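You operate a simulated robot arm through the tools that you are given. There is no shell and no other tool. Be economical: measure what you need, move in short steps, check, and stop when the job is done.

You are at the controls of a simulated robot arm. One attempt, no reset.

## Task
Plug in the yellow hose and flush until the flush glass runs blue.
Fine: shut the teal flush handle before the hose comes off; the hose end goes back in its cup. Where these are worked on the way, their far stop is far enough and under half their travel is too little: teal flush handle.
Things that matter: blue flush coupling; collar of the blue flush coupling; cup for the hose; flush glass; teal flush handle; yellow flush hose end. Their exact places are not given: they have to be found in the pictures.

The check looks at the end state, three seconds after you hand in, the way a careful person would. Anything else that was tipped, shoved, dropped, spilled or broken makes it a failure.

## Robot
A 6-joint arm with a two-finger parallel gripper on a trunk, on a base that drives. Base frame: it is fixed to the floor where the robot stands at the start and does not move with it; the origin is under the middle of the robot, x ahead of it, y to its left, z up; the surface under the hand at the start is at about z = 0.74. Lengths are in m, angles in rad, forces in N, time in s.
Its first joint turns from -2.897 to 2.897 rad. Places, roughly: blue flush coupling [0.5, 0.1, 0.8]; collar of the blue flush coupling [0.5, 0.1, 0.8]; cup for the hose [0.5, 0, 0.7]; flush glass [0.7, 0, 0.9]; teal flush handle [0.5, 0.3, 0.8]. Payload 3.91 kg.
The tool frame sits at the grasp point between the pads (the TCP): z along the fingers, y along the line on which they close. The tips reach 0.03 m beyond it. Largest opening 0.11 m; finger width 0.02, thickness 0.01; the body of the gripper, 0.048 by 0.112 m, starts 0.055 m behind the TCP.
Orientation is that of the tool frame in the base frame, as a unit quaternion [x, y, z, w]. With the fingers straight down and closing along the base's y, the tool's x points along the base's -x, its y along +y and its z along -z.

## Interface
- The arm moves only by the tool drive_tool. Its argument "plan" is a list of rows, each a list of 7 numbers: the shift along the tool's x, y, z in cm, then the turn, a rotation vector about the tool's x, y, z in rad, then the finger opening in cm, from 0 to 11. In form: [[x, y, z, ax, ay, az, grip], ...]. A call has 1 to 10 rows; each row shifts and turns the commanded pose from where the row before left it, along the tool's axes as they then stand. A row lasts 0.2 s, in which the tool goes at most 0.05 m and 0.15 rad; a call with a longer step from one row to the next is refused whole, and so is a gripper value outside its range. Where a pose cannot be reached the arm comes as near as it can. A force on the tool above 90 N (or 10 N above the force at the start of the call, whichever is more), or a blocked arm, ends the call early, and 0.2 s more pass. The fingers move at their own pace (about 0.153 m/s each) and stop on an object; they squeeze with about 23 N. The grip force told is the motor's: it shows also when the fingers shut on nothing. Time passes only in rows, and 0.2 s behind the last, so rows that do not move let the fingers close. It gives the time, the measured TCP pose, the force on the tool (base axes), the opening and the grip force at its end, in the units of the frame above (readings bear some noise), with the torque about the TCP (base axes, N m) and any sound that the robot's microphone picked up.
- Cameras (640 x 400 px; columns grow to the right, rows downward): "scene" is now at [0.2103, 0.2113, 1.3576]; the picture's right is [-0.28, -0.96, 0.00], its down [-0.63, 0.18, -0.75] and it looks along [0.72, -0.21, -0.66] (base axes); focal length 283 px, centre (320, 200). "wrist" rides on the gripper at [0.072, 0.017, -0.103] in the tool frame; the picture's right is [-0.23, 0.97, 0.00], its down [-0.76, -0.18, -0.62] and it looks along [-0.61, -0.14, 0.78] (tool axes); focal length 222 px, centre (320, 200).
- camera(camera): a new picture of that camera. It takes no simulated time.
- drive_base(legs): drives the robot by 1 to 6 legs, each [ahead, turn to the left] in m and rad, along the robot's own axes; the way and the turn of a leg run together, so that a leg with both is an arc; at most 1.5 m and 3.142 rad a leg. The arm and the cameras ride along, it lands a little off, and it stops where it bumps. It gives what a move gives.
- turn_head(pan, tilt): turns the head with the scene camera to pan (to the left, within 2.094 rad either way) and tilt (down, from -0.506 to 1.204), counted from straight ahead of the robot. It gives what a move gives.
- point_at(camera, pixels): for up to 12 pixels [column, row] of the newest picture of that camera ("zoom" is the newest enlarged one), the place [x, y, z] in the base frame of the surface seen there, good to about 0.003 m. It takes no simulated time.
- zoom(camera, box): a new picture of the part [left, top, right, bottom] of that camera's present view, enlarged. It takes no simulated time.
- hand_in(): hands the job in; it is judged then, once.

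Work in short steps. Measure before you move; look again where a grasp or a placing could have gone wrong, and mend it. You have 80 turns and 68 pictures in all, those below and enlarged ones among them. Open the gripper and draw the arm clear of the work before you hand the job in, unless the task says otherwise; then end with one line.

The tools are called by a JSON object that holds its "fn" and its "kwargs". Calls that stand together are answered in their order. drive_tool: Moves the arm, as the interface text tells. Its arguments: {"type":"object","properties":{"plan":{"type":"array","items":{"type":"array","items":{"type":"number"}}}},"required":["plan"]} The other tools are called the same way: drive_base (legs) drives the base; turn_head (pan, tilt) turns the head that bears the scene camera; camera (camera) takes a picture; point_at (camera, pixels) gives the place of the surface under pixels of a picture; zoom (camera, box) takes an enlarged picture of a part of a camera's view; hand_in () hands the job in.

At the start:

```text
time_s: 0.0
eef_pos: [0.4643, 0.0623, 1.1763]
orientation: [0.0, 1.0, 0.0, 0.001]
wrist_force: [-0.6, 0.9, 0.0]
torque: [0.0, -0.02, 0.04]
opening: 0.1099
grasp_force: 0.1
robot x, y, heading: [-0.0014, 0.0026, 0.002]
head pan, tilt: [-0.283, 0.719]
```

scene: 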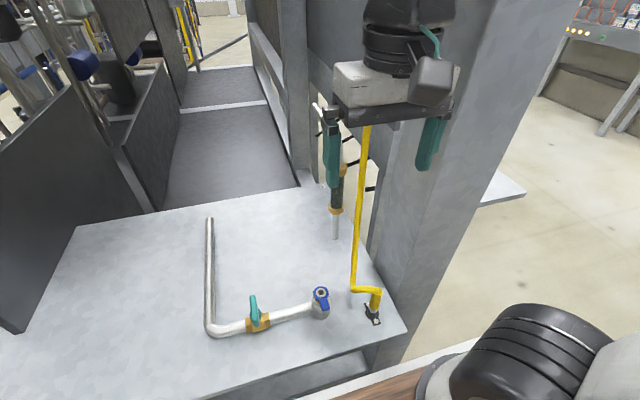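
wrist: 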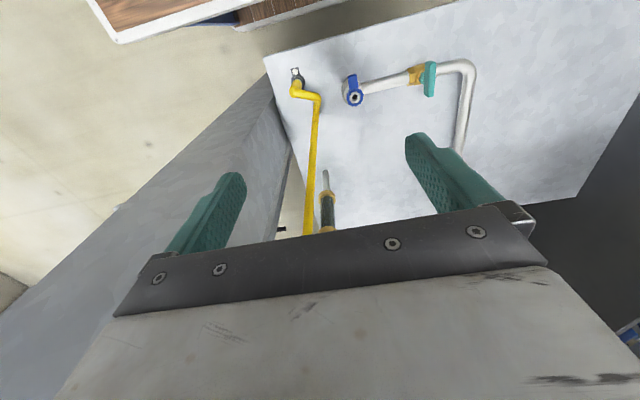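

The scene shows the teal handle at about (254,310), blue coupling (320,298), the hose end (373,300) in its cup (373,318). I enlarge this region for details.

{"fn": "zoom", "kwargs": {"camera": "scene", "box": [220, 250, 420, 375]}}

{"fn": "zoom", "kwargs": {"camera": "wrist", "box": [250, 40, 490, 190]}}

{"fn": "point_at", "kwargs": {"camera": "scene", "pixels": [[321, 292], [321, 312], [373, 300], [376, 292], [354, 290], [373, 318], [254, 298], [254, 310], [260, 322], [285, 315], [337, 205], [340, 270]]}}

```text
3.20 times, centred on (320, 312) of scene
```

zoom: 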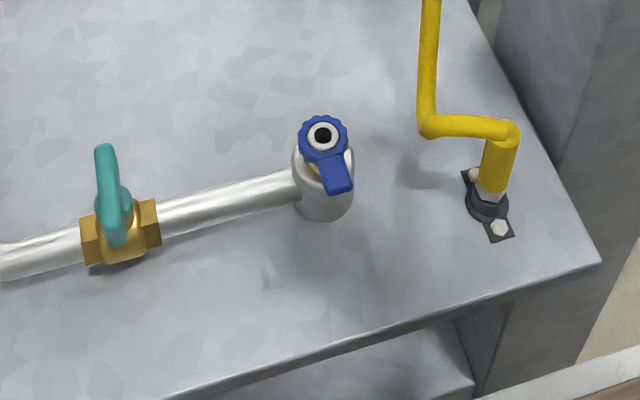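

```text
2.67 times, centred on (370, 115) of wrist
```

zoom: 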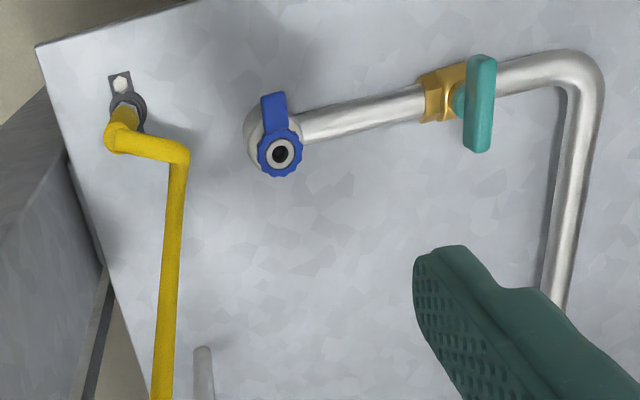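

```text
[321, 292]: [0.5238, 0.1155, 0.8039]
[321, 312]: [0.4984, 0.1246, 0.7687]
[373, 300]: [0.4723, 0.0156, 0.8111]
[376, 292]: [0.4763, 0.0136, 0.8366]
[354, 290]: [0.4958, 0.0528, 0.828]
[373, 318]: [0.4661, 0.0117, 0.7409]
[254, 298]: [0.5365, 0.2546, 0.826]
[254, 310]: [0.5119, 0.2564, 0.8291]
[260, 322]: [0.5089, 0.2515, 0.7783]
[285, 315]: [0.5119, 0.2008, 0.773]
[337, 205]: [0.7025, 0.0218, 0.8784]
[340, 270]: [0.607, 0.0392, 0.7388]
```

The coupling (321,292) sits near (0.52,0.115,0.80), the hose end near (0.475,0.014,0.83), all closer than the tool-down reach. I zoom tightly on both to get their axes before backing up.

{"fn": "zoom", "kwargs": {"camera": "scene", "box": [296, 276, 344, 324]}}

{"fn": "turn_head", "kwargs": {"pan": 2.09, "tilt": 0.7}}

{"fn": "camera", "kwargs": {"camera": "scene"}}

```text
8.33 times, centred on (320, 300) of scene
```

zoom: 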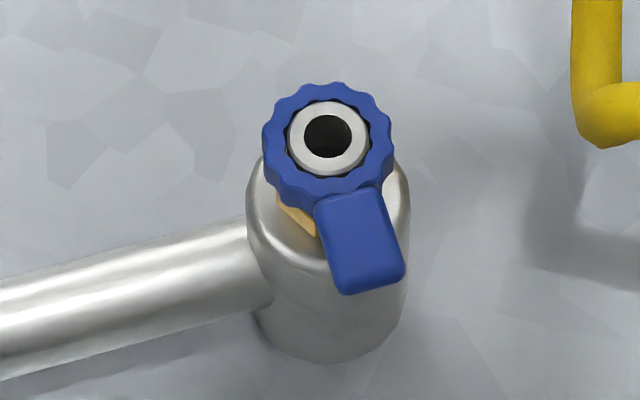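

```text
time_s: 2.2
eef_pos: [0.4659, 0.0617, 1.1768]
orientation: [0.0, 1.0, 0.0, -0.001]
wrist_force: [0.2, 0.5, -0.2]
torque: [0.0, 0.01, 0.0]
opening: 0.1102
grasp_force: 0.0
robot x, y, heading: [-0.002, -0.0009, -0.001]
head pan, tilt: [2.089, 0.7]
```

```text
62 pictures are left
```

scene: 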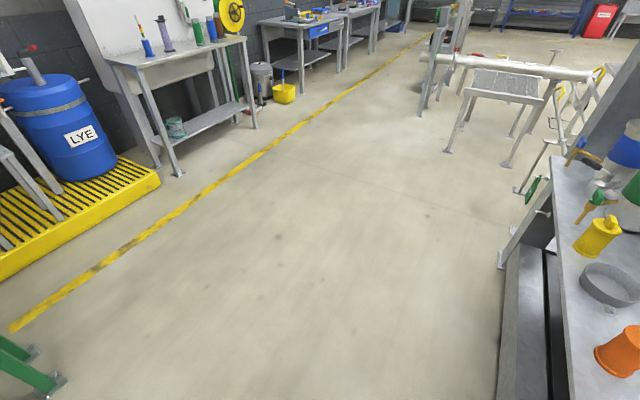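

Behind is clear. I measure rim points on the zoomed coupling picture (mouth centre (328,138), ring 263–392) to get the axis, then back up.

{"fn": "point_at", "kwargs": {"camera": "zoom", "pixels": [[296, 138], [360, 138], [328, 108], [328, 171], [274, 140], [382, 140], [327, 92], [325, 186], [350, 205], [370, 280], [328, 345], [328, 138]]}}

{"fn": "drive_base", "kwargs": {"legs": [[-0.22, 0]]}}

{"fn": "turn_head", "kwargs": {"pan": 0.15, "tilt": 0.75}}

{"fn": "camera", "kwargs": {"camera": "scene"}}

{"fn": "camera", "kwargs": {"camera": "wrist"}}

```text
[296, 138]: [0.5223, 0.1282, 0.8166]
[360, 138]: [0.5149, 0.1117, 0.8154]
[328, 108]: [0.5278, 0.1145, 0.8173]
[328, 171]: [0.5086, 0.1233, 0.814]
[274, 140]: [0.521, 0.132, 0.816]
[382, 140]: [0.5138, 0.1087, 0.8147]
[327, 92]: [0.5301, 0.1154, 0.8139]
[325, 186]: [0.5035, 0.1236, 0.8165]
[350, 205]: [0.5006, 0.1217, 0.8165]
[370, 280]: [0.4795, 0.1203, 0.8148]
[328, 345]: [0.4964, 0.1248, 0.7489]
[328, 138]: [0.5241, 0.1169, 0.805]
```

```text
time_s: 3.9
eef_pos: [0.2464, 0.0627, 1.1758]
orientation: [0.0, 1.0, 0.001, 0.001]
wrist_force: [-0.8, -0.4, -1.0]
torque: [-0.01, -0.02, -0.03]
opening: 0.1099
grasp_force: 0.1
robot x, y, heading: [-0.2156, -0.0001, -0.004]
head pan, tilt: [2.089, 0.7]
```

```text
time_s: 5.8
eef_pos: [0.2469, 0.0625, 1.1768]
orientation: [0.0, 1.0, 0.001, 0.0]
wrist_force: [-1.0, -0.1, -0.5]
torque: [0.01, 0.04, 0.02]
opening: 0.1097
grasp_force: 0.2
robot x, y, heading: [-0.2162, 0.0034, 0.001]
head pan, tilt: [0.15, 0.75]
```

```text
61 pictures are left
```

scene: 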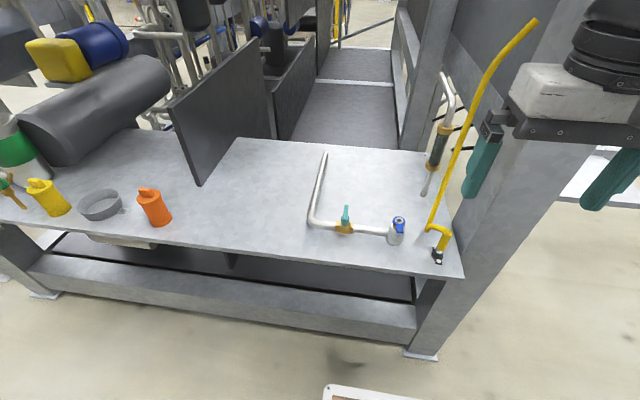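

```text
60 pictures are left
```

wrist: 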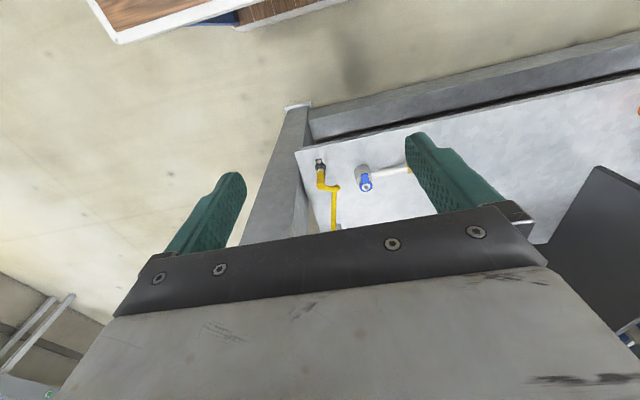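

Rim points all lie at z≈0.816, so the coupling is upright with centre about (0.518,0.120). I zoom on the hose (435,240) and the glass (438,145) from here.

{"fn": "zoom", "kwargs": {"camera": "scene", "box": [384, 205, 472, 270]}}

{"fn": "point_at", "kwargs": {"camera": "zoom", "pixels": [[330, 163], [440, 195], [420, 240], [475, 215], [447, 215], [405, 305], [390, 335], [395, 385], [310, 140], [365, 20], [110, 100], [95, 220]]}}

{"fn": "zoom", "kwargs": {"camera": "scene", "box": [380, 0, 572, 240]}}

{"fn": "point_at", "kwargs": {"camera": "scene", "pixels": [[432, 215], [441, 180], [455, 145], [467, 112], [480, 80], [500, 50], [537, 20], [438, 148], [444, 125], [449, 85], [425, 190], [437, 160]]}}

```text
6.15 times, centred on (428, 238) of scene
```

zoom: 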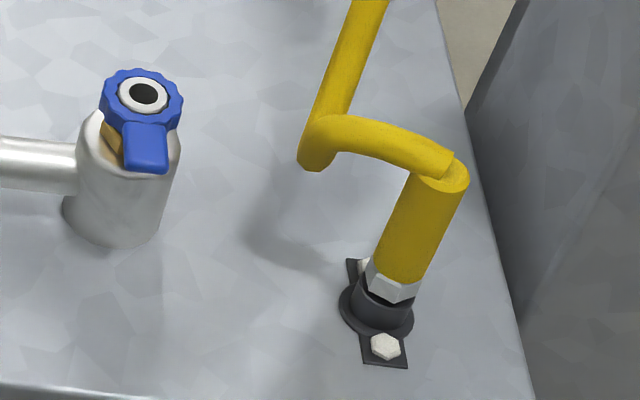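

```text
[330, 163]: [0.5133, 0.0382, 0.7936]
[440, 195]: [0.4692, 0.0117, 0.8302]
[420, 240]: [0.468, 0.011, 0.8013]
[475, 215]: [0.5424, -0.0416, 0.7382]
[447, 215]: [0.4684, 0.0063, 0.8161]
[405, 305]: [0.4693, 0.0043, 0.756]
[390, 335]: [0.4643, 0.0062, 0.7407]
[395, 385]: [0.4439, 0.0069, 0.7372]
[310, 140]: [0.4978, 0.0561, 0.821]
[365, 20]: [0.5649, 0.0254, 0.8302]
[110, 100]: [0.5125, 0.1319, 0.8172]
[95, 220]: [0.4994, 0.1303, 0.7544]
```

```text
1.67 times, centred on (476, 120) of scene
```

zoom: 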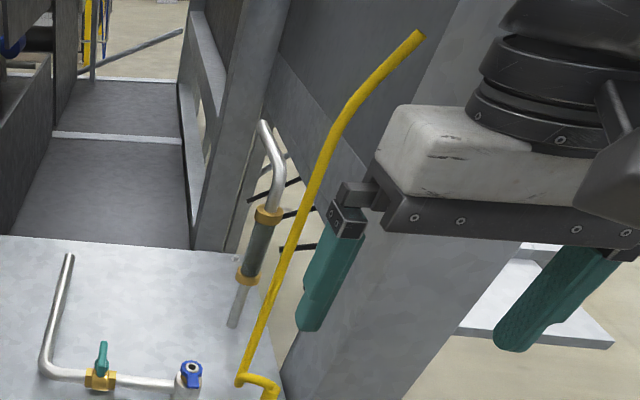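

```text
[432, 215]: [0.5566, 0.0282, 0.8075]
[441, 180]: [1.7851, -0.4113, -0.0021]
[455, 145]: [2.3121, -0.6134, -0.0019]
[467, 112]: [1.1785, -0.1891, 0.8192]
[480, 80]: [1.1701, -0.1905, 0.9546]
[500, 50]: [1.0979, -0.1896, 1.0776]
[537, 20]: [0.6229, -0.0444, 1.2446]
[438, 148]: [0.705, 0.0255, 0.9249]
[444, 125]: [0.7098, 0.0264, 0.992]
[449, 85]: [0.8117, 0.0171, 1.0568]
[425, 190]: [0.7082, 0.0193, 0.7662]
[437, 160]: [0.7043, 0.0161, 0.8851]
```

The hose grip axis is near (0.480,0.006), upright, z 0.775–0.84, with the hose leaving its top towards +x,+y. I tilt the hand 45° forward (approach from the robot's side, below the elbow) and start going to a stand-off.

{"fn": "drive_tool", "kwargs": {"plan": [[0, 0, 0, 0, -0.1309, 0, 5], [0, 0, 0, 0, -0.1309, 0, 5], [0, 0, 0, 0, -0.1309, 0, 5], [0, 0, 0, 0, -0.1309, 0, 5], [0, 0, 0, 0, -0.1309, 0, 5], [0, 0, 0, 0, -0.1309, 0, 5], [1.455, -0.807, 4.444, 0, 0, 0, 5], [1.455, -0.807, 4.444, 0, 0, 0, 5], [1.455, -0.807, 4.444, 0, 0, 0, 5], [1.455, -0.807, 4.444, 0, 0, 0, 5]]}}

{"fn": "drive_tool", "kwargs": {"plan": [[1.455, -0.807, 4.444, 0, 0, 0, 5], [1.455, -0.807, 4.444, 0, 0, 0, 5], [1.455, -0.807, 4.444, 0, 0, 0, 5], [0, 0, 0, 0, 0, 0, 5]]}}

{"fn": "camera", "kwargs": {"camera": "wrist"}}

{"fn": "camera", "kwargs": {"camera": "scene"}}

```text
time_s: 8.0
eef_pos: [0.3827, 0.0591, 1.0942]
orientation: [0.0, 0.924, 0.0, 0.381]
wrist_force: [-0.2, 0.0, -0.4]
torque: [0.0, -0.04, 0.01]
opening: 0.05
grasp_force: 0.0
out of reach, approached as far as the arm can: row 7, 8, 9, 10
robot x, y, heading: [-0.2234, -0.0011, -0.001]
head pan, tilt: [0.15, 0.75]
```

```text
time_s: 8.9
eef_pos: [0.462, 0.0403, 0.9785]
orientation: [-0.001, 0.924, 0.0, 0.381]
wrist_force: [-0.1, 0.3, 0.7]
torque: [0.0, -0.01, 0.01]
opening: 0.05
grasp_force: 0.0
out of reach, approached as far as the arm can: row 1, 2
robot x, y, heading: [-0.2183, -0.0007, 0.003]
head pan, tilt: [0.15, 0.75]
```

```text
57 pictures are left
```

wrist: 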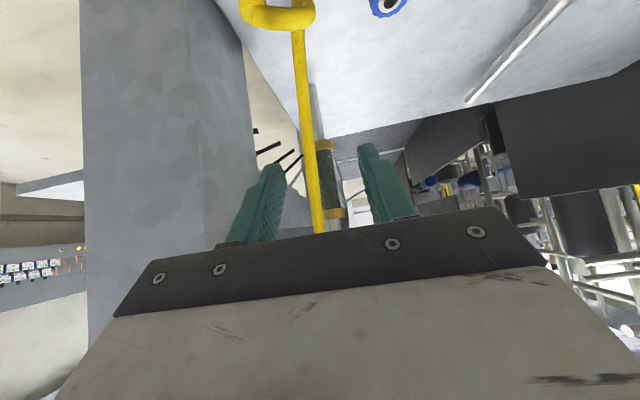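

```text
56 pictures are left
```

scene: 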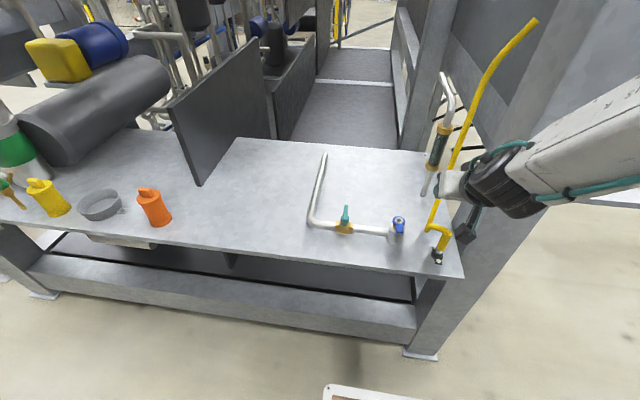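

The 45° pose is too close for the arm at this stand; the hand is stuck at (0.462,0.040,0.979). I back the base by a further 0.13 m.

{"fn": "drive_base", "kwargs": {"legs": [[-0.13, 0]]}}

{"fn": "drive_tool", "kwargs": {"plan": [[0, 0, 0, 0, 0, 0, 5]]}}

```text
time_s: 9.9
eef_pos: [0.426, 0.0526, 0.9787]
orientation: [-0.005, 0.924, 0.002, 0.383]
wrist_force: [0.2, -0.9, -0.4]
torque: [-0.03, -0.04, -0.04]
opening: 0.0501
grasp_force: 0.1
robot x, y, heading: [-0.2553, 0.0071, 0.017]
head pan, tilt: [0.15, 0.75]
stopped in leg 1: the robot was blocked; the commanded pose is now the measured one
```

```text
time_s: 10.3
eef_pos: [0.4269, 0.0531, 0.9796]
orientation: [-0.006, 0.924, 0.002, 0.383]
wrist_force: [0.5, 0.6, 0.5]
torque: [-0.01, -0.02, -0.01]
opening: 0.0502
grasp_force: 0.0
robot x, y, heading: [-0.2522, 0.009, 0.011]
head pan, tilt: [0.15, 0.75]
```

The base was blocked after 4 cm. I look to the right-rear and straight down to see by what.

{"fn": "turn_head", "kwargs": {"pan": -2.09, "tilt": 0.9}}

{"fn": "camera", "kwargs": {"camera": "scene"}}

{"fn": "turn_head", "kwargs": {"pan": 2.09, "tilt": 1.1}}

{"fn": "camera", "kwargs": {"camera": "scene"}}

```text
time_s: 12.4
eef_pos: [0.4263, 0.052, 0.9785]
orientation: [-0.006, 0.924, 0.003, 0.383]
wrist_force: [0.1, -0.5, -0.5]
torque: [-0.01, 0.03, -0.02]
opening: 0.0504
grasp_force: 0.0
robot x, y, heading: [-0.2537, 0.0107, 0.016]
head pan, tilt: [-2.089, 0.901]
```

```text
55 pictures are left
```

scene: 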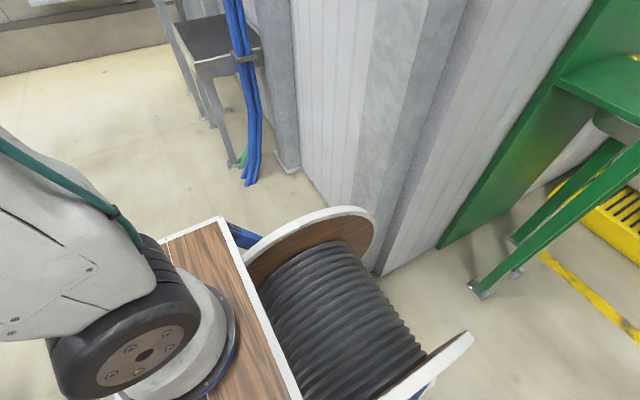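

```text
time_s: 15.8
eef_pos: [0.4262, 0.0525, 0.9784]
orientation: [-0.006, 0.924, 0.003, 0.382]
wrist_force: [-0.6, 0.0, -0.7]
torque: [-0.01, -0.02, -0.02]
opening: 0.0498
grasp_force: 0.0
robot x, y, heading: [-0.2533, 0.0078, 0.012]
head pan, tilt: [2.089, 1.1]
```

```text
54 pictures are left
```

scene: 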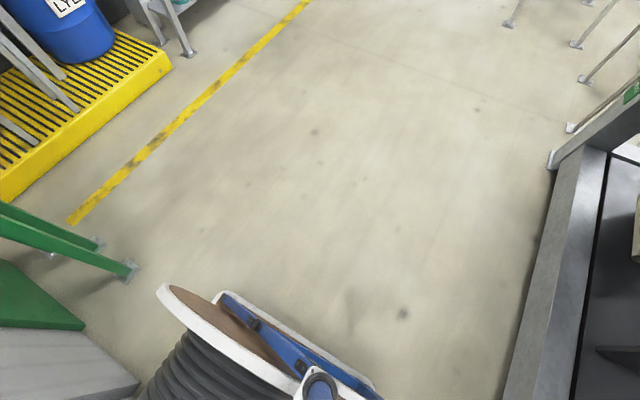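

A cable drum shows behind the robot at (280,340). I measure where it is, to tell if it is an obstacle or part of the robot.

{"fn": "point_at", "kwargs": {"camera": "scene", "pixels": [[170, 295], [220, 330], [280, 360], [350, 380], [230, 300], [300, 350], [130, 268], [400, 312], [60, 340]]}}

{"fn": "turn_head", "kwargs": {"pan": -2.09, "tilt": 1.1}}

{"fn": "camera", "kwargs": {"camera": "scene"}}

{"fn": "point_at", "kwargs": {"camera": "scene", "pixels": [[300, 200], [340, 180], [420, 300], [240, 250], [300, 350], [220, 220], [200, 300], [330, 130], [450, 250], [350, 330]]}}

```text
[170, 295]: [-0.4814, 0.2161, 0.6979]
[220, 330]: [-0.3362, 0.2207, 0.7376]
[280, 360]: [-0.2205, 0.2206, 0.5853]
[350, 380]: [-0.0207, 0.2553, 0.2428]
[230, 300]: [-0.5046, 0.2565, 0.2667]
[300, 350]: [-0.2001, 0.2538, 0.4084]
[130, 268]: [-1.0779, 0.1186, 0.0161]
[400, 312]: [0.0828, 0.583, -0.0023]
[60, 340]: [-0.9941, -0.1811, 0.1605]
```

```text
time_s: 19.2
eef_pos: [0.4267, 0.0516, 0.9797]
orientation: [-0.006, 0.924, 0.002, 0.383]
wrist_force: [-0.1, -0.7, 0.1]
torque: [-0.01, 0.01, 0.03]
opening: 0.0501
grasp_force: 0.0
robot x, y, heading: [-0.2546, 0.0045, 0.017]
head pan, tilt: [-2.089, 1.1]
```

```text
53 pictures are left
```

scene: 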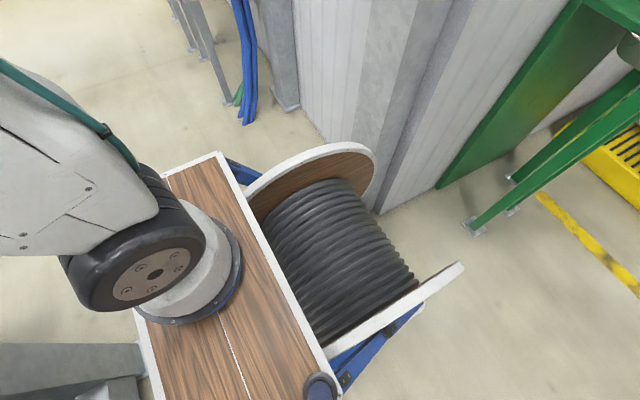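

```text
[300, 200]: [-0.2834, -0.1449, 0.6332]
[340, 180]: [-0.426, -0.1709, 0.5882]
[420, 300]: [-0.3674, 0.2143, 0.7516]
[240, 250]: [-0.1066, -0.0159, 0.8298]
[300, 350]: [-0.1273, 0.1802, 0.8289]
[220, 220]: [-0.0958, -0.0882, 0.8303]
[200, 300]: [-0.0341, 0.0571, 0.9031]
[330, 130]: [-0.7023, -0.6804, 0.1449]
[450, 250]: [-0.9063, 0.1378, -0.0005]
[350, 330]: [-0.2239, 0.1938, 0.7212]
```

The drum belongs to the robot; it touched the wall column behind. The stand is good enough though (grip axis now at radius ≈0.73), so I descend straight at x≈0.427 and approach along +x from there.

{"fn": "drive_tool", "kwargs": {"plan": [[1.9, -1.52, 1.9, 0, 0, 0, 5], [1.9, -1.52, 1.9, 0, 0, 0, 5], [1.9, -1.52, 1.9, 0, 0, 0, 5], [0, 0, 0, 0, 0, 0, 5]]}}

{"fn": "turn_head", "kwargs": {"pan": -0.1, "tilt": 0.8}}

{"fn": "camera", "kwargs": {"camera": "wrist"}}

{"fn": "camera", "kwargs": {"camera": "scene"}}

```text
time_s: 20.2
eef_pos: [0.4455, 0.0272, 0.9194]
orientation: [-0.005, 0.924, 0.0, 0.382]
wrist_force: [0.1, 0.1, -0.4]
torque: [0.03, 0.01, -0.02]
opening: 0.0501
grasp_force: 0.0
out of reach, approached as far as the arm can: row 1, 2, 3
robot x, y, heading: [-0.2552, 0.007, 0.013]
head pan, tilt: [-2.089, 1.1]
```

```text
time_s: 22.1
eef_pos: [0.4454, 0.0273, 0.9181]
orientation: [-0.005, 0.924, 0.0, 0.382]
wrist_force: [-0.7, 0.3, -0.8]
torque: [0.0, 0.02, -0.02]
opening: 0.05
grasp_force: 0.1
robot x, y, heading: [-0.2541, 0.0081, 0.017]
head pan, tilt: [-0.099, 0.799]
```

```text
52 pictures are left
```

wrist: 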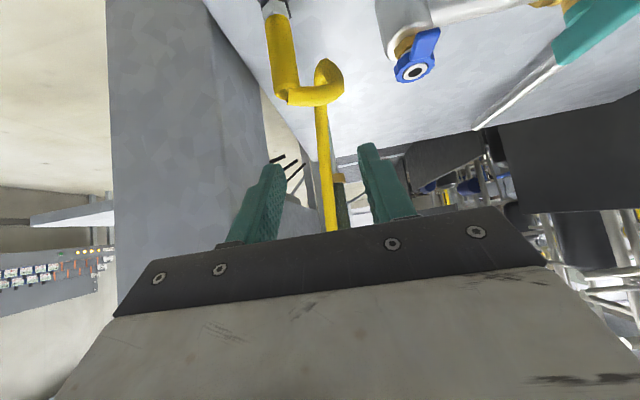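

```text
51 pictures are left
```

scene: 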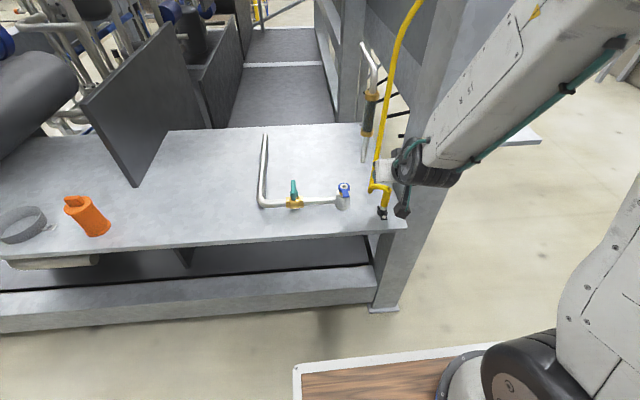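

The lower I go the farther out the arm must be, so I need more standing room, best by shifting the base left/back. First I raise the hand and move it left, clear of the hose, and look at the room behind.

{"fn": "drive_tool", "kwargs": {"plan": [[-3.3, 0, -3.3, 0, 0, 0, 5], [-3.3, 0, -3.3, 0, 0, 0, 5], [-3.3, 0, -3.3, 0, 0, 0, 5], [0, 4.5, 0, 0, 0, 0, 5], [0, 4.5, 0, 0, 0, 0, 5], [0, 4.5, 0, 0, 0, 0, 5], [0, 4.5, 0, 0, 0, 0, 5], [0, 4.5, 0, 0, 0, 0, 5], [0, 4.5, 0, 0, 0, 0, 5], [0, 4.5, 0, 0, 0, 0, 5]]}}

{"fn": "turn_head", "kwargs": {"pan": -2.09, "tilt": 0.8}}

{"fn": "camera", "kwargs": {"camera": "scene"}}

{"fn": "point_at", "kwargs": {"camera": "scene", "pixels": [[378, 285], [330, 220], [440, 250], [480, 290], [515, 275], [550, 240], [600, 300], [465, 345], [400, 370], [290, 170], [350, 215], [370, 250]]}}

```text
time_s: 24.3
eef_pos: [0.4433, 0.341, 1.06]
orientation: [-0.005, 0.924, 0.002, 0.383]
wrist_force: [0.9, 1.0, 0.3]
torque: [0.02, 0.03, 0.0]
opening: 0.05
grasp_force: 0.1
robot x, y, heading: [-0.2519, 0.0046, 0.013]
head pan, tilt: [-0.099, 0.799]
```

```text
time_s: 26.2
eef_pos: [0.4414, 0.3409, 1.0582]
orientation: [-0.005, 0.924, 0.002, 0.383]
wrist_force: [-0.2, -0.4, -0.7]
torque: [-0.01, 0.0, 0.04]
opening: 0.0503
grasp_force: 0.1
robot x, y, heading: [-0.2562, 0.0071, 0.017]
head pan, tilt: [-2.089, 0.799]
```

```text
50 pictures are left
```

scene: 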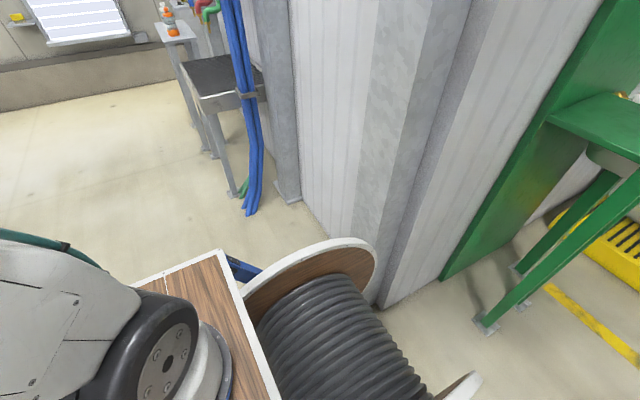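

```text
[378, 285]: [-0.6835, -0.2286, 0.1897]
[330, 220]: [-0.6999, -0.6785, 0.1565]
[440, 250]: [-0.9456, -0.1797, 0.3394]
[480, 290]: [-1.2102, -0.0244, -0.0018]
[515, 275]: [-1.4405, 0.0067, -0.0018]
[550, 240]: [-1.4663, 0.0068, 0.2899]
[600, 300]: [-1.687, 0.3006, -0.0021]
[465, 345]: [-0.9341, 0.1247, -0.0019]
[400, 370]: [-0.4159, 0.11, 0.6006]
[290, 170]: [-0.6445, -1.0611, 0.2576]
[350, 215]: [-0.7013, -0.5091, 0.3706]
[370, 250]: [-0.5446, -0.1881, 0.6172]
```

The column corner is at (-0.68,-0.23), right-rear only. I drive a little ahead, turn right 0.45 (rear swings to free left), and reverse 0.18.

{"fn": "drive_base", "kwargs": {"legs": [[0.08, 0], [0, -0.45], [-0.18, 0]]}}

{"fn": "turn_head", "kwargs": {"pan": 0.35, "tilt": 0.75}}

{"fn": "camera", "kwargs": {"camera": "scene"}}

```text
time_s: 29.7
eef_pos: [0.4356, 0.0843, 1.0598]
orientation: [0.2, 0.902, -0.083, 0.373]
wrist_force: [0.7, 0.1, 0.2]
torque: [0.0, 0.0, 0.03]
opening: 0.05
grasp_force: 0.1
robot x, y, heading: [-0.3399, 0.0833, -0.435]
head pan, tilt: [-2.089, 0.799]
```

```text
time_s: 31.9
eef_pos: [0.4365, 0.0842, 1.0601]
orientation: [0.2, 0.902, -0.082, 0.374]
wrist_force: [-0.7, -0.4, 0.1]
torque: [0.01, 0.02, 0.02]
opening: 0.0498
grasp_force: 0.1
robot x, y, heading: [-0.3395, 0.0837, -0.437]
head pan, tilt: [0.351, 0.75]
```

```text
49 pictures are left
```

scene: 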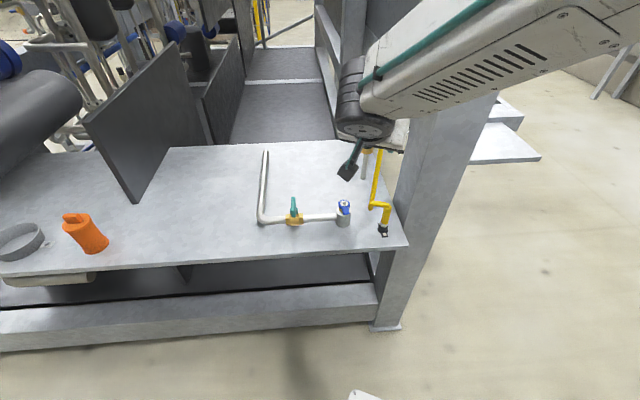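

The hand is now yawed −0.45; I turn it back to yaw 0 and go to the stand-off (0.39,0.006,0.885).

{"fn": "drive_tool", "kwargs": {"plan": [[0, 0, 0, -0.1025, 0, -0.1025, 5], [0, 0, 0, -0.1025, 0, -0.1025, 5], [0, 0, 0, -0.1025, 0, -0.1025, 5], [3.12, -1.56, 1.82, 0, 0, 0, 5], [3.12, -1.56, 1.82, 0, 0, 0, 5], [3.12, -1.56, 1.82, 0, 0, 0, 5], [3.12, -1.56, 1.82, 0, 0, 0, 5], [3.12, -1.56, 1.82, 0, 0, 0, 5], [0, 0, 0, 0, 0, 0, 5]]}}

{"fn": "camera", "kwargs": {"camera": "wrist"}}

{"fn": "point_at", "kwargs": {"camera": "wrist", "pixels": [[320, 50], [300, 60]]}}

```text
time_s: 34.0
eef_pos: [0.3879, 0.0098, 0.8836]
orientation: [0.002, 0.924, -0.003, 0.382]
wrist_force: [0.2, 0.0, 0.3]
torque: [-0.01, -0.01, -0.02]
opening: 0.0502
grasp_force: 0.0
out of reach, approached as far as the arm can: row 8
robot x, y, heading: [-0.3394, 0.0828, -0.438]
head pan, tilt: [0.351, 0.75]
```

```text
48 pictures are left
```

wrist: 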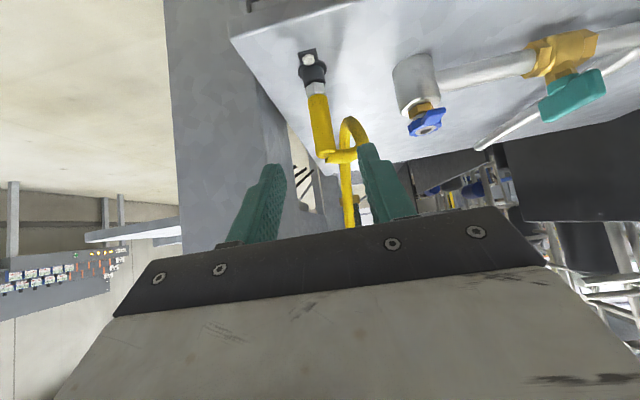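

```text
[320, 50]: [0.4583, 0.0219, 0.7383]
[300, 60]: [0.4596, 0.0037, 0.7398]
```

The yellow grip spans from the nut (317,90) to the elbow (330,155). I measure its edges.

{"fn": "zoom", "kwargs": {"camera": "wrist", "box": [270, 40, 390, 190]}}

{"fn": "point_at", "kwargs": {"camera": "wrist", "pixels": [[320, 110], [309, 112], [331, 109], [322, 130], [311, 132], [333, 129], [317, 88], [313, 72], [340, 156], [352, 122], [347, 200], [325, 158]]}}

```text
2.67 times, centred on (330, 115) of wrist
```

zoom: 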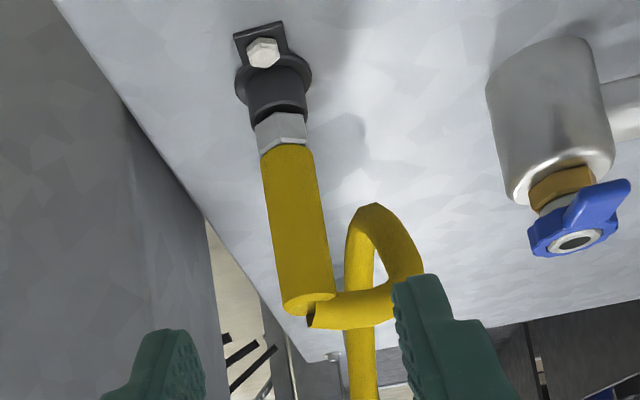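

```text
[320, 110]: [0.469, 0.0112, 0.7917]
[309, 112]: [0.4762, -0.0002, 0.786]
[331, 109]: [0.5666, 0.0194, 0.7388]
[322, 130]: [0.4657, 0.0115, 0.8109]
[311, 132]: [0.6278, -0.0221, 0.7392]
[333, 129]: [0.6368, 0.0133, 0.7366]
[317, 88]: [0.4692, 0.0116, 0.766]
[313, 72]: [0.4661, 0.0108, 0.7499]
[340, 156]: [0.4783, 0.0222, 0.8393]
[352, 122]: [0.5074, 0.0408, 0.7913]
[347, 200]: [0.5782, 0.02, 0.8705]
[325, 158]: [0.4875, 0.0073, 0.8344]
```

Grip axis is (0.479,0.010), r≈0.012, but the hose loop dips to (0.507,0.041,0.79), where the left finger would go at yaw 0. I yaw the hand −0.7 so the fingers pass clear of the loop, and shift to a stand-off 10 cm back along the approach.

{"fn": "drive_tool", "kwargs": {"plan": [[0, 0, 0, 0.099, 0, 0.099, 4.5], [0, 0, 0, 0.099, 0, 0.099, 4.5], [0, 0, 0, 0.099, 0, 0.099, 4.5], [0, 0, 0, 0.099, 0, 0.099, 4.5], [0, 0, 0, 0.099, 0, 0.099, 4.5], [0.32, 2.93, 0.25, 0, 0, 0, 4.5], [0.32, 2.93, 0.25, 0, 0, 0, 4.5], [0, 0, 0, 0, 0, 0, 4.5]]}}

{"fn": "camera", "kwargs": {"camera": "wrist"}}

```text
time_s: 35.8
eef_pos: [0.426, 0.0553, 0.8755]
orientation: [0.318, 0.868, -0.131, 0.358]
wrist_force: [-0.1, 1.0, -0.2]
torque: [0.0, 0.02, -0.03]
opening: 0.0449
grasp_force: 0.1
robot x, y, heading: [-0.3384, 0.082, -0.434]
head pan, tilt: [0.351, 0.75]
```

```text
46 pictures are left
```

wrist: 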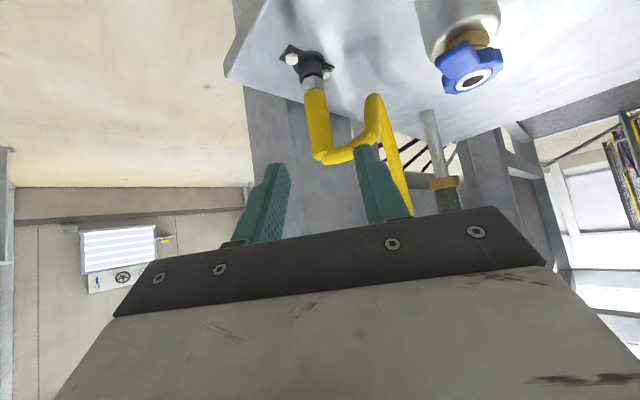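

Aligned laterally within 1 mm. I advance 9.4 cm along the tool in small steps.

{"fn": "drive_tool", "kwargs": {"plan": [[0, 0, 3, 0, 0, 0, 4.5], [0, 0, 2.5, 0, 0, 0, 4.5], [0, 0, 2, 0, 0, 0, 4.5], [0, 0, 0, 0, 0, 0, 4.5]]}}

{"fn": "camera", "kwargs": {"camera": "wrist"}}

{"fn": "zoom", "kwargs": {"camera": "scene", "box": [320, 130, 448, 260]}}

```text
time_s: 36.8
eef_pos: [0.4666, 0.0218, 0.8217]
orientation: [0.318, 0.868, -0.131, 0.359]
wrist_force: [0.1, 0.0, 0.3]
torque: [-0.01, 0.03, -0.01]
opening: 0.0451
grasp_force: 0.1
robot x, y, heading: [-0.3346, 0.0804, -0.435]
head pan, tilt: [0.351, 0.75]
```

```text
45 pictures are left
```

wrist: 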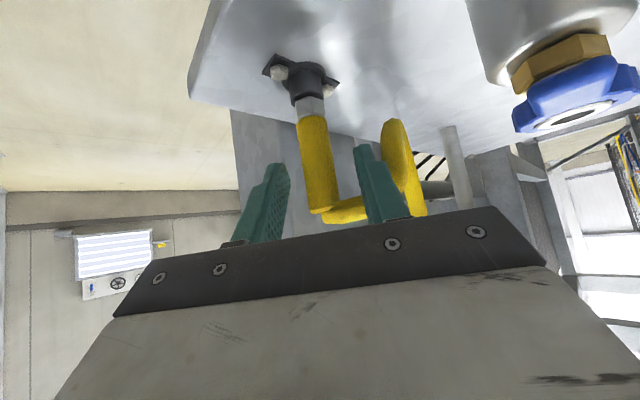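

```text
3.08 times, centred on (384, 195) of scene
```

zoom: 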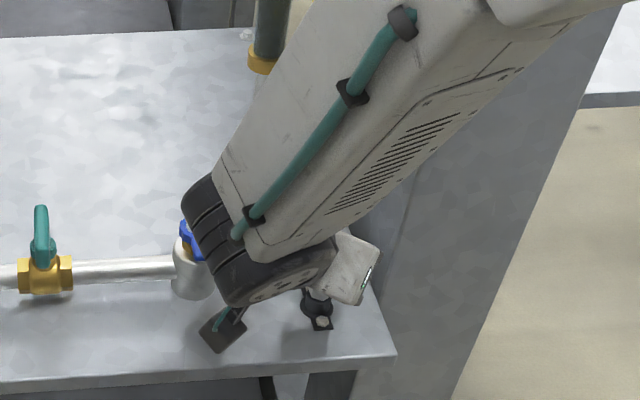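

The fingers straddle the grip (right finger left of it, left finger between grip and loop). I advance another 1.8 cm and close.

{"fn": "drive_tool", "kwargs": {"plan": [[0, 0, 1.0, 0, 0, 0, 4.5], [0, 0, 0.8, 0, 0, 0, 4.5], [0, 0, 0, 0, 0, 0, 2], [0, 0, 0, 0, 0, 0, 1], [0, 0, 0, 0, 0, 0, 1]]}}

{"fn": "camera", "kwargs": {"camera": "wrist"}}

```text
time_s: 38.0
eef_pos: [0.4764, 0.0125, 0.811]
orientation: [0.317, 0.868, -0.131, 0.359]
wrist_force: [-4.1, -6.1, -0.3]
torque: [-0.29, 0.19, -0.01]
opening: 0.0203
grasp_force: 22.8
robot x, y, heading: [-0.337, 0.0865, -0.431]
head pan, tilt: [0.351, 0.75]
```

```text
43 pictures are left
```

wrist: 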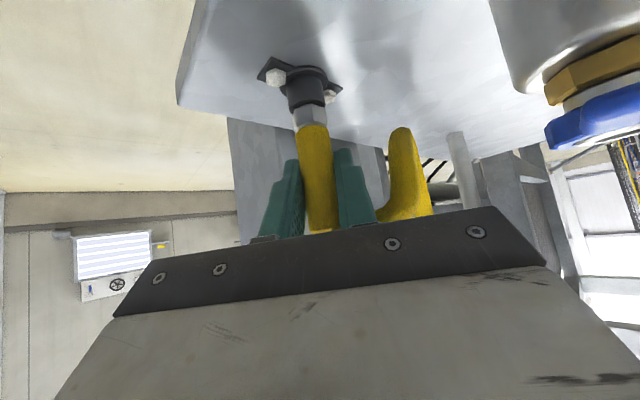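

Gripped (opening 0.020, 23 N). I lift it straight up out of the cup, 11 cm.

{"fn": "drive_tool", "kwargs": {"plan": [[-0.7, 0, -0.7, 0, 0, 0, 1], [-1.4, 0, -1.4, 0, 0, 0, 1], [-1.4, 0, -1.4, 0, 0, 0, 1], [-1.4, 0, -1.4, 0, 0, 0, 1], [-1.4, 0, -1.4, 0, 0, 0, 1], [-1.5, 0, -1.5, 0, 0, 0, 1], [0, 0, 0, 0, 0, 0, 1]]}}

{"fn": "camera", "kwargs": {"camera": "wrist"}}

{"fn": "zoom", "kwargs": {"camera": "scene", "box": [290, 100, 450, 270]}}

```text
time_s: 39.5
eef_pos: [0.4753, 0.0132, 0.9203]
orientation: [0.318, 0.868, -0.131, 0.359]
wrist_force: [0.1, 0.5, -1.0]
torque: [-0.05, -0.03, 0.02]
opening: 0.0196
grasp_force: 22.9
robot x, y, heading: [-0.3364, 0.0825, -0.434]
head pan, tilt: [0.351, 0.75]
```

```text
42 pictures are left
```

wrist: 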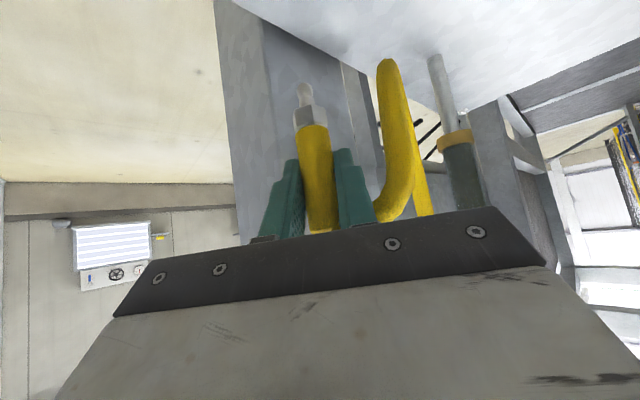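

```text
2.35 times, centred on (370, 185) of scene
```

zoom: 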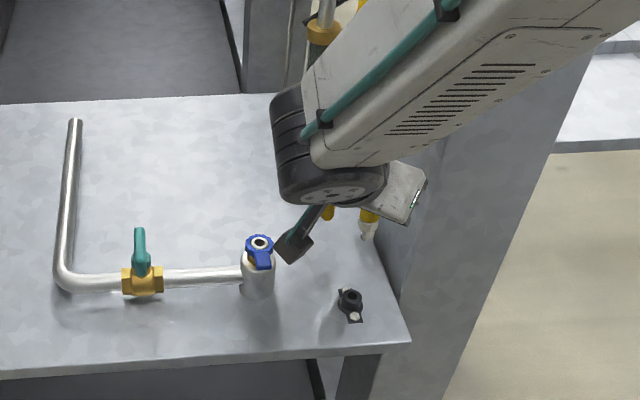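

The hose is out with its nozzle tip at wrist (304,90). I measure nozzle tip and nut, and the now free cup hole (349,300 in zoom) and the coupling mouth.

{"fn": "point_at", "kwargs": {"camera": "zoom", "pixels": [[349, 298], [341, 298], [358, 298], [350, 292], [350, 305], [260, 243], [248, 243], [272, 243], [262, 262], [368, 235], [368, 222]]}}

{"fn": "zoom", "kwargs": {"camera": "wrist", "box": [264, 70, 354, 160]}}

{"fn": "point_at", "kwargs": {"camera": "zoom", "pixels": [[282, 110], [282, 140], [285, 180], [300, 220], [320, 300], [350, 380], [278, 92], [245, 190], [340, 190]]}}

```text
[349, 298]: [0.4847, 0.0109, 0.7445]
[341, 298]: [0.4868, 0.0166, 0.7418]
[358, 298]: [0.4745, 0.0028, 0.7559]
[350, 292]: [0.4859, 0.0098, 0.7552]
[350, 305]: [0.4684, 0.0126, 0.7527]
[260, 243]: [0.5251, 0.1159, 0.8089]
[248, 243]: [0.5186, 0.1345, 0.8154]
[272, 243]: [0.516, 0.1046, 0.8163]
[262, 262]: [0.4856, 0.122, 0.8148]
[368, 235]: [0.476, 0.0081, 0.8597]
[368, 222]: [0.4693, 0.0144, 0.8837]
```

```text
4.44 times, centred on (309, 115) of wrist
```

zoom: 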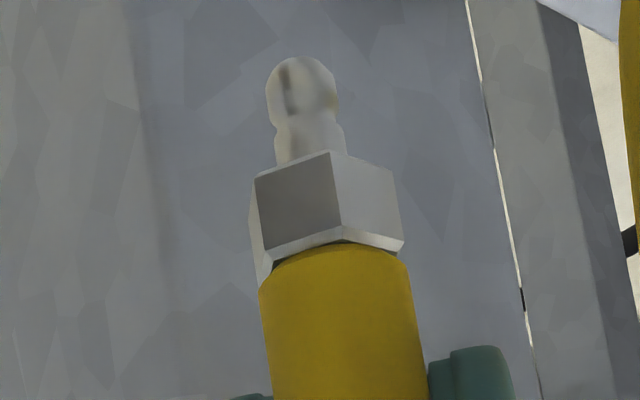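

```text
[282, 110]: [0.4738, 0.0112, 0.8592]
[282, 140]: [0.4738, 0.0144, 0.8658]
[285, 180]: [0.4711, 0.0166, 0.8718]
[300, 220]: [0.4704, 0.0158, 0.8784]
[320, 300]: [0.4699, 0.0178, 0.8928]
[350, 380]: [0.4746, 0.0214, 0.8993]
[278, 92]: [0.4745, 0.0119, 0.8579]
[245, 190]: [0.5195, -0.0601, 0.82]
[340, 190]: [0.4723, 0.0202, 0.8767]
```

Nozzle tip is ≈0.068 below the TCP; grip axis offset from TCP is about (+0.0025,−0.0025). I move over the coupling mouth (0.518,0.1195), TCP to (0.5155,0.122,0.91).

{"fn": "drive_tool", "kwargs": {"plan": [[0.8775, 2.725, -0.5225, 0, 0, 0, 1], [0.8775, 2.725, -0.5225, 0, 0, 0, 1], [0.8775, 2.725, -0.5225, 0, 0, 0, 1], [0.8775, 2.725, -0.5225, 0, 0, 0, 1], [0, 0, 0, 0, 0, 0, 1]]}}

{"fn": "camera", "kwargs": {"camera": "wrist"}}

{"fn": "zoom", "kwargs": {"camera": "scene", "box": [290, 120, 418, 248]}}

```text
time_s: 40.8
eef_pos: [0.5163, 0.1231, 0.9111]
orientation: [0.317, 0.868, -0.131, 0.36]
wrist_force: [-0.5, 0.7, -1.0]
torque: [0.04, 0.02, 0.0]
opening: 0.0197
grasp_force: 22.9
robot x, y, heading: [-0.3412, 0.0822, -0.44]
head pan, tilt: [0.351, 0.75]
```

```text
39 pictures are left
```

wrist: 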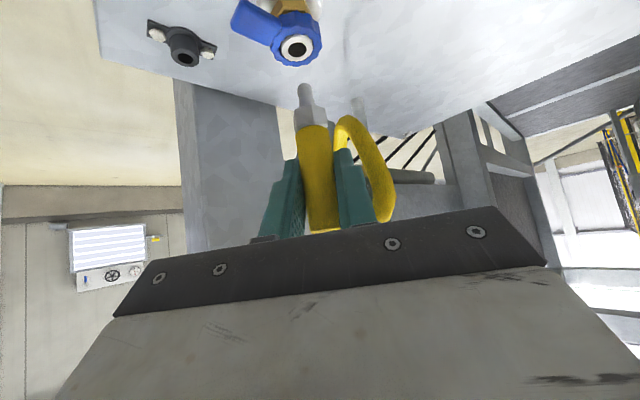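

```text
3.12 times, centred on (354, 184) of scene
```

zoom: 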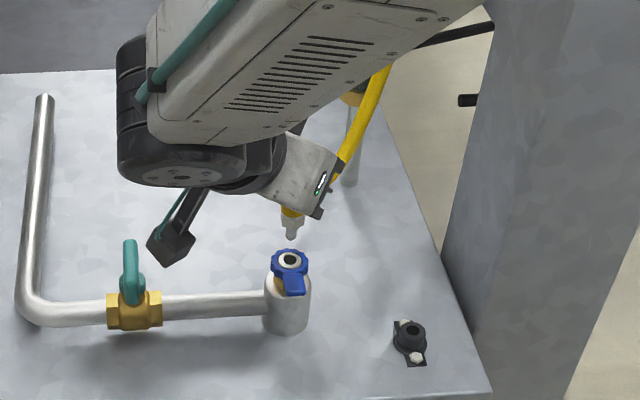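

In the wrist view the nozzle axis line extrapolates to column ≈300 at the mouth (297,49): ~2 mm off. I zoom to refine.

{"fn": "zoom", "kwargs": {"camera": "wrist", "box": [255, 10, 355, 130]}}

{"fn": "zoom", "kwargs": {"camera": "scene", "box": [362, 180, 402, 220]}}

```text
3.33 times, centred on (305, 70) of wrist
```

zoom: 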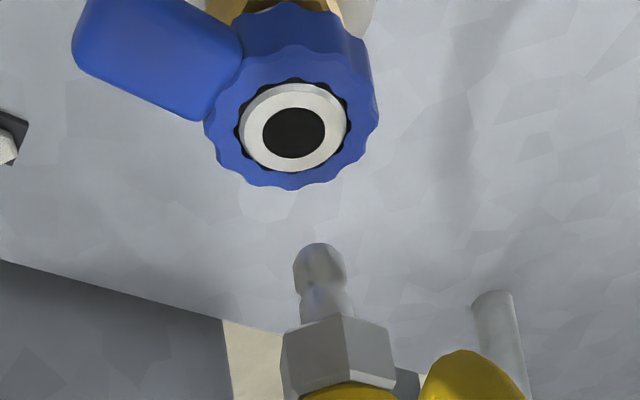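

```text
10.00 times, centred on (382, 200) of scene
```

zoom: 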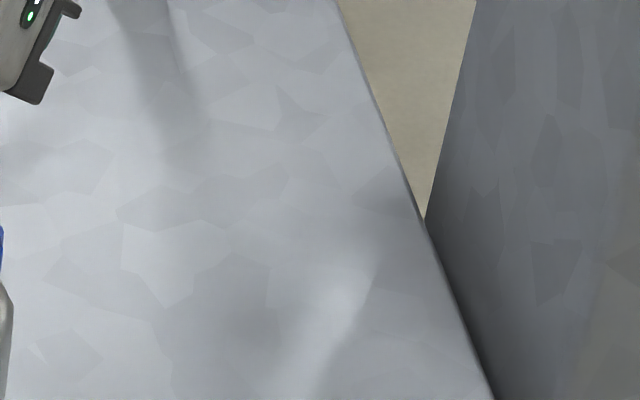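

Laterally aligned (<1 mm). I check the other direction in a tighter scene zoom around nozzle and mouth (344,198).

{"fn": "zoom", "kwargs": {"camera": "scene", "box": [320, 180, 368, 225]}}

{"fn": "point_at", "kwargs": {"camera": "zoom", "pixels": [[320, 165], [320, 130]]}}

```text
8.89 times, centred on (344, 202) of scene
```

zoom: 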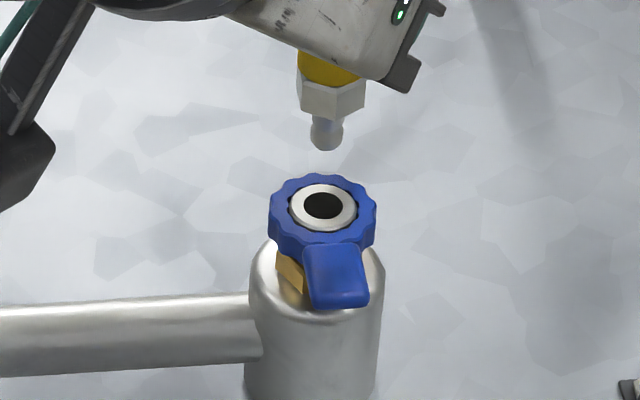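

```text
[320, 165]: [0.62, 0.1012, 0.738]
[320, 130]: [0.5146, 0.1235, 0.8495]
```

The nozzle needs ≈2 mm forward along the hand's heading. I correct and lower in small steps: down 2.4 cm first (tip just entering), then on.

{"fn": "drive_tool", "kwargs": {"plan": [[-0.12, 0, 0.12, 0, 0, 0, 1], [0.7, 0, 0.7, 0, 0, 0, 1], [0.7, 0, 0.7, 0, 0, 0, 1], [0.3, 0, 0.3, 0, 0, 0, 1], [0, 0, 0, 0, 0, 0, 1]]}}

{"fn": "zoom", "kwargs": {"camera": "scene", "box": [320, 180, 368, 225]}}

```text
time_s: 42.0
eef_pos: [0.5174, 0.1224, 0.8871]
orientation: [0.317, 0.868, -0.131, 0.359]
wrist_force: [-0.6, 0.2, -1.2]
torque: [-0.01, 0.0, 0.0]
opening: 0.0201
grasp_force: 23.4
robot x, y, heading: [-0.3374, 0.0844, -0.435]
head pan, tilt: [0.351, 0.75]
```

```text
8.89 times, centred on (344, 202) of scene
```

zoom: 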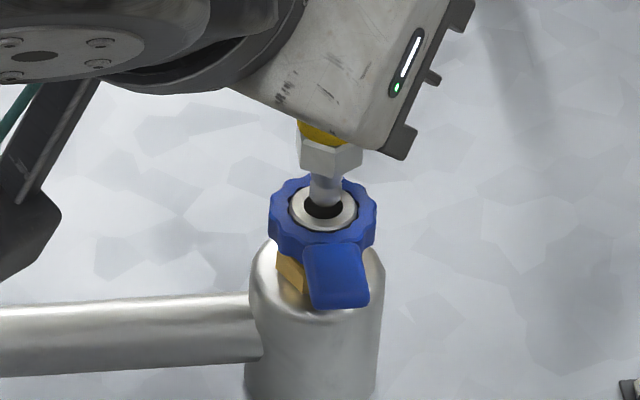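

The tip sits centred just at the mouth (322,205). I go on down in small steps, watching the force.

{"fn": "drive_tool", "kwargs": {"plan": [[0.35, 0, 0.35, 0, 0, 0, 1], [0.35, 0, 0.35, 0, 0, 0, 1], [0.35, 0, 0.35, 0, 0, 0, 1], [0.2, 0, 0.2, 0, 0, 0, 1], [0, 0, 0, 0, 0, 0, 1]]}}

{"fn": "zoom", "kwargs": {"camera": "scene", "box": [320, 180, 368, 225]}}

```text
time_s: 43.1
eef_pos: [0.5162, 0.1214, 0.8686]
orientation: [0.317, 0.868, -0.131, 0.359]
wrist_force: [-9.9, 3.3, 3.8]
torque: [-0.18, 0.13, 0.0]
opening: 0.0197
grasp_force: 22.8
robot x, y, heading: [-0.339, 0.0803, -0.437]
head pan, tilt: [0.351, 0.75]
```

```text
8.89 times, centred on (344, 202) of scene
```

zoom: 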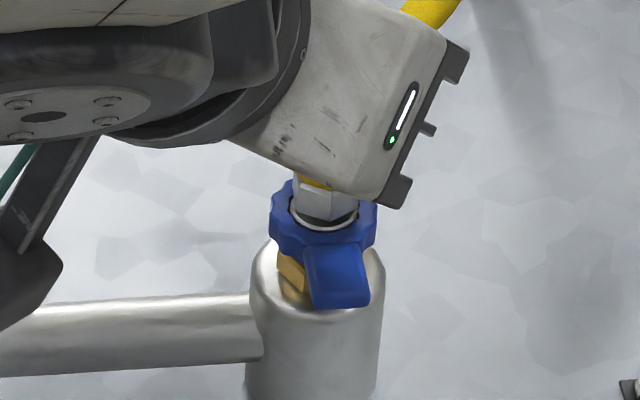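

It went in about 15 mm with little force. I press on a few mm until it seats.

{"fn": "drive_tool", "kwargs": {"plan": [[0.2, 0, 0.2, 0, 0, 0, 1], [0.2, 0, 0.2, 0, 0, 0, 1], [0, 0, 0, 0, 0, 0, 1]]}}

{"fn": "zoom", "kwargs": {"camera": "scene", "box": [320, 180, 368, 225]}}

```text
time_s: 44.0
eef_pos: [0.5158, 0.122, 0.8659]
orientation: [0.318, 0.867, -0.13, 0.361]
wrist_force: [-7.1, 0.4, 35.3]
torque: [-0.37, 0.1, 0.04]
opening: 0.0203
grasp_force: 23.1
robot x, y, heading: [-0.3374, 0.0859, -0.435]
head pan, tilt: [0.351, 0.75]
```

```text
8.89 times, centred on (344, 202) of scene
```

zoom: 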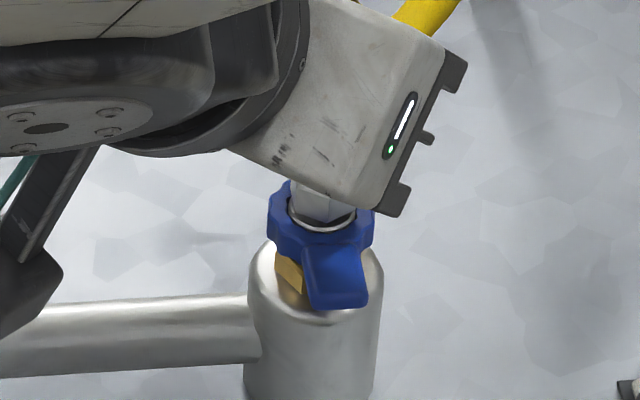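

It seated at z=0.866 with 35 N. I relax the press, open, and draw back along the tool axis.

{"fn": "drive_tool", "kwargs": {"plan": [[-0.2, 0, -0.2, 0, 0, 0, 1], [0, 0, 0, 0, 0, 0, 3], [0, 0, 0, 0, 0, 0, 4.2], [0, 0, 0, 0, 0, 0, 4.2], [0, 0, -2, 0, 0, 0, 4.2], [0, 0, -4, 0, 0, 0, 4.2], [0, 0, -4, 0, 0, 0, 4.2], [0, 0, 0, 0, 0, 0, 4.2]]}}

{"fn": "camera", "kwargs": {"camera": "wrist"}}

{"fn": "zoom", "kwargs": {"camera": "scene", "box": [270, 130, 398, 258]}}

```text
time_s: 45.8
eef_pos: [0.4616, 0.1663, 0.9376]
orientation: [0.318, 0.868, -0.131, 0.359]
wrist_force: [-0.7, 0.1, 1.0]
torque: [-0.02, 0.01, 0.0]
opening: 0.0419
grasp_force: 0.0
robot x, y, heading: [-0.3396, 0.0814, -0.437]
head pan, tilt: [0.351, 0.75]
```

```text
31 pictures are left
```

wrist: 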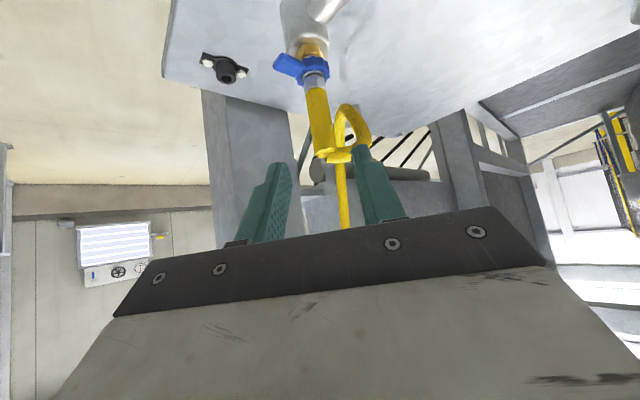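

```text
3.12 times, centred on (334, 194) of scene
```

zoom: 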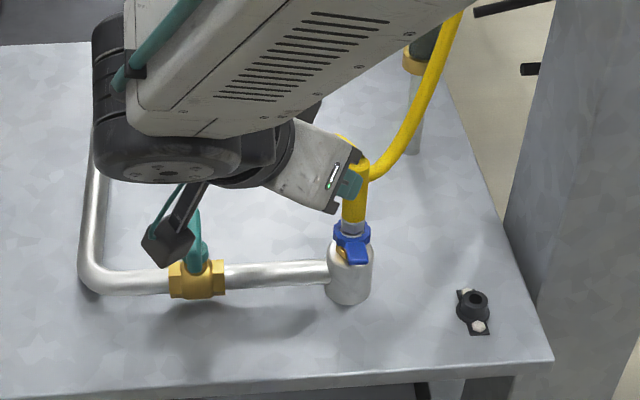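

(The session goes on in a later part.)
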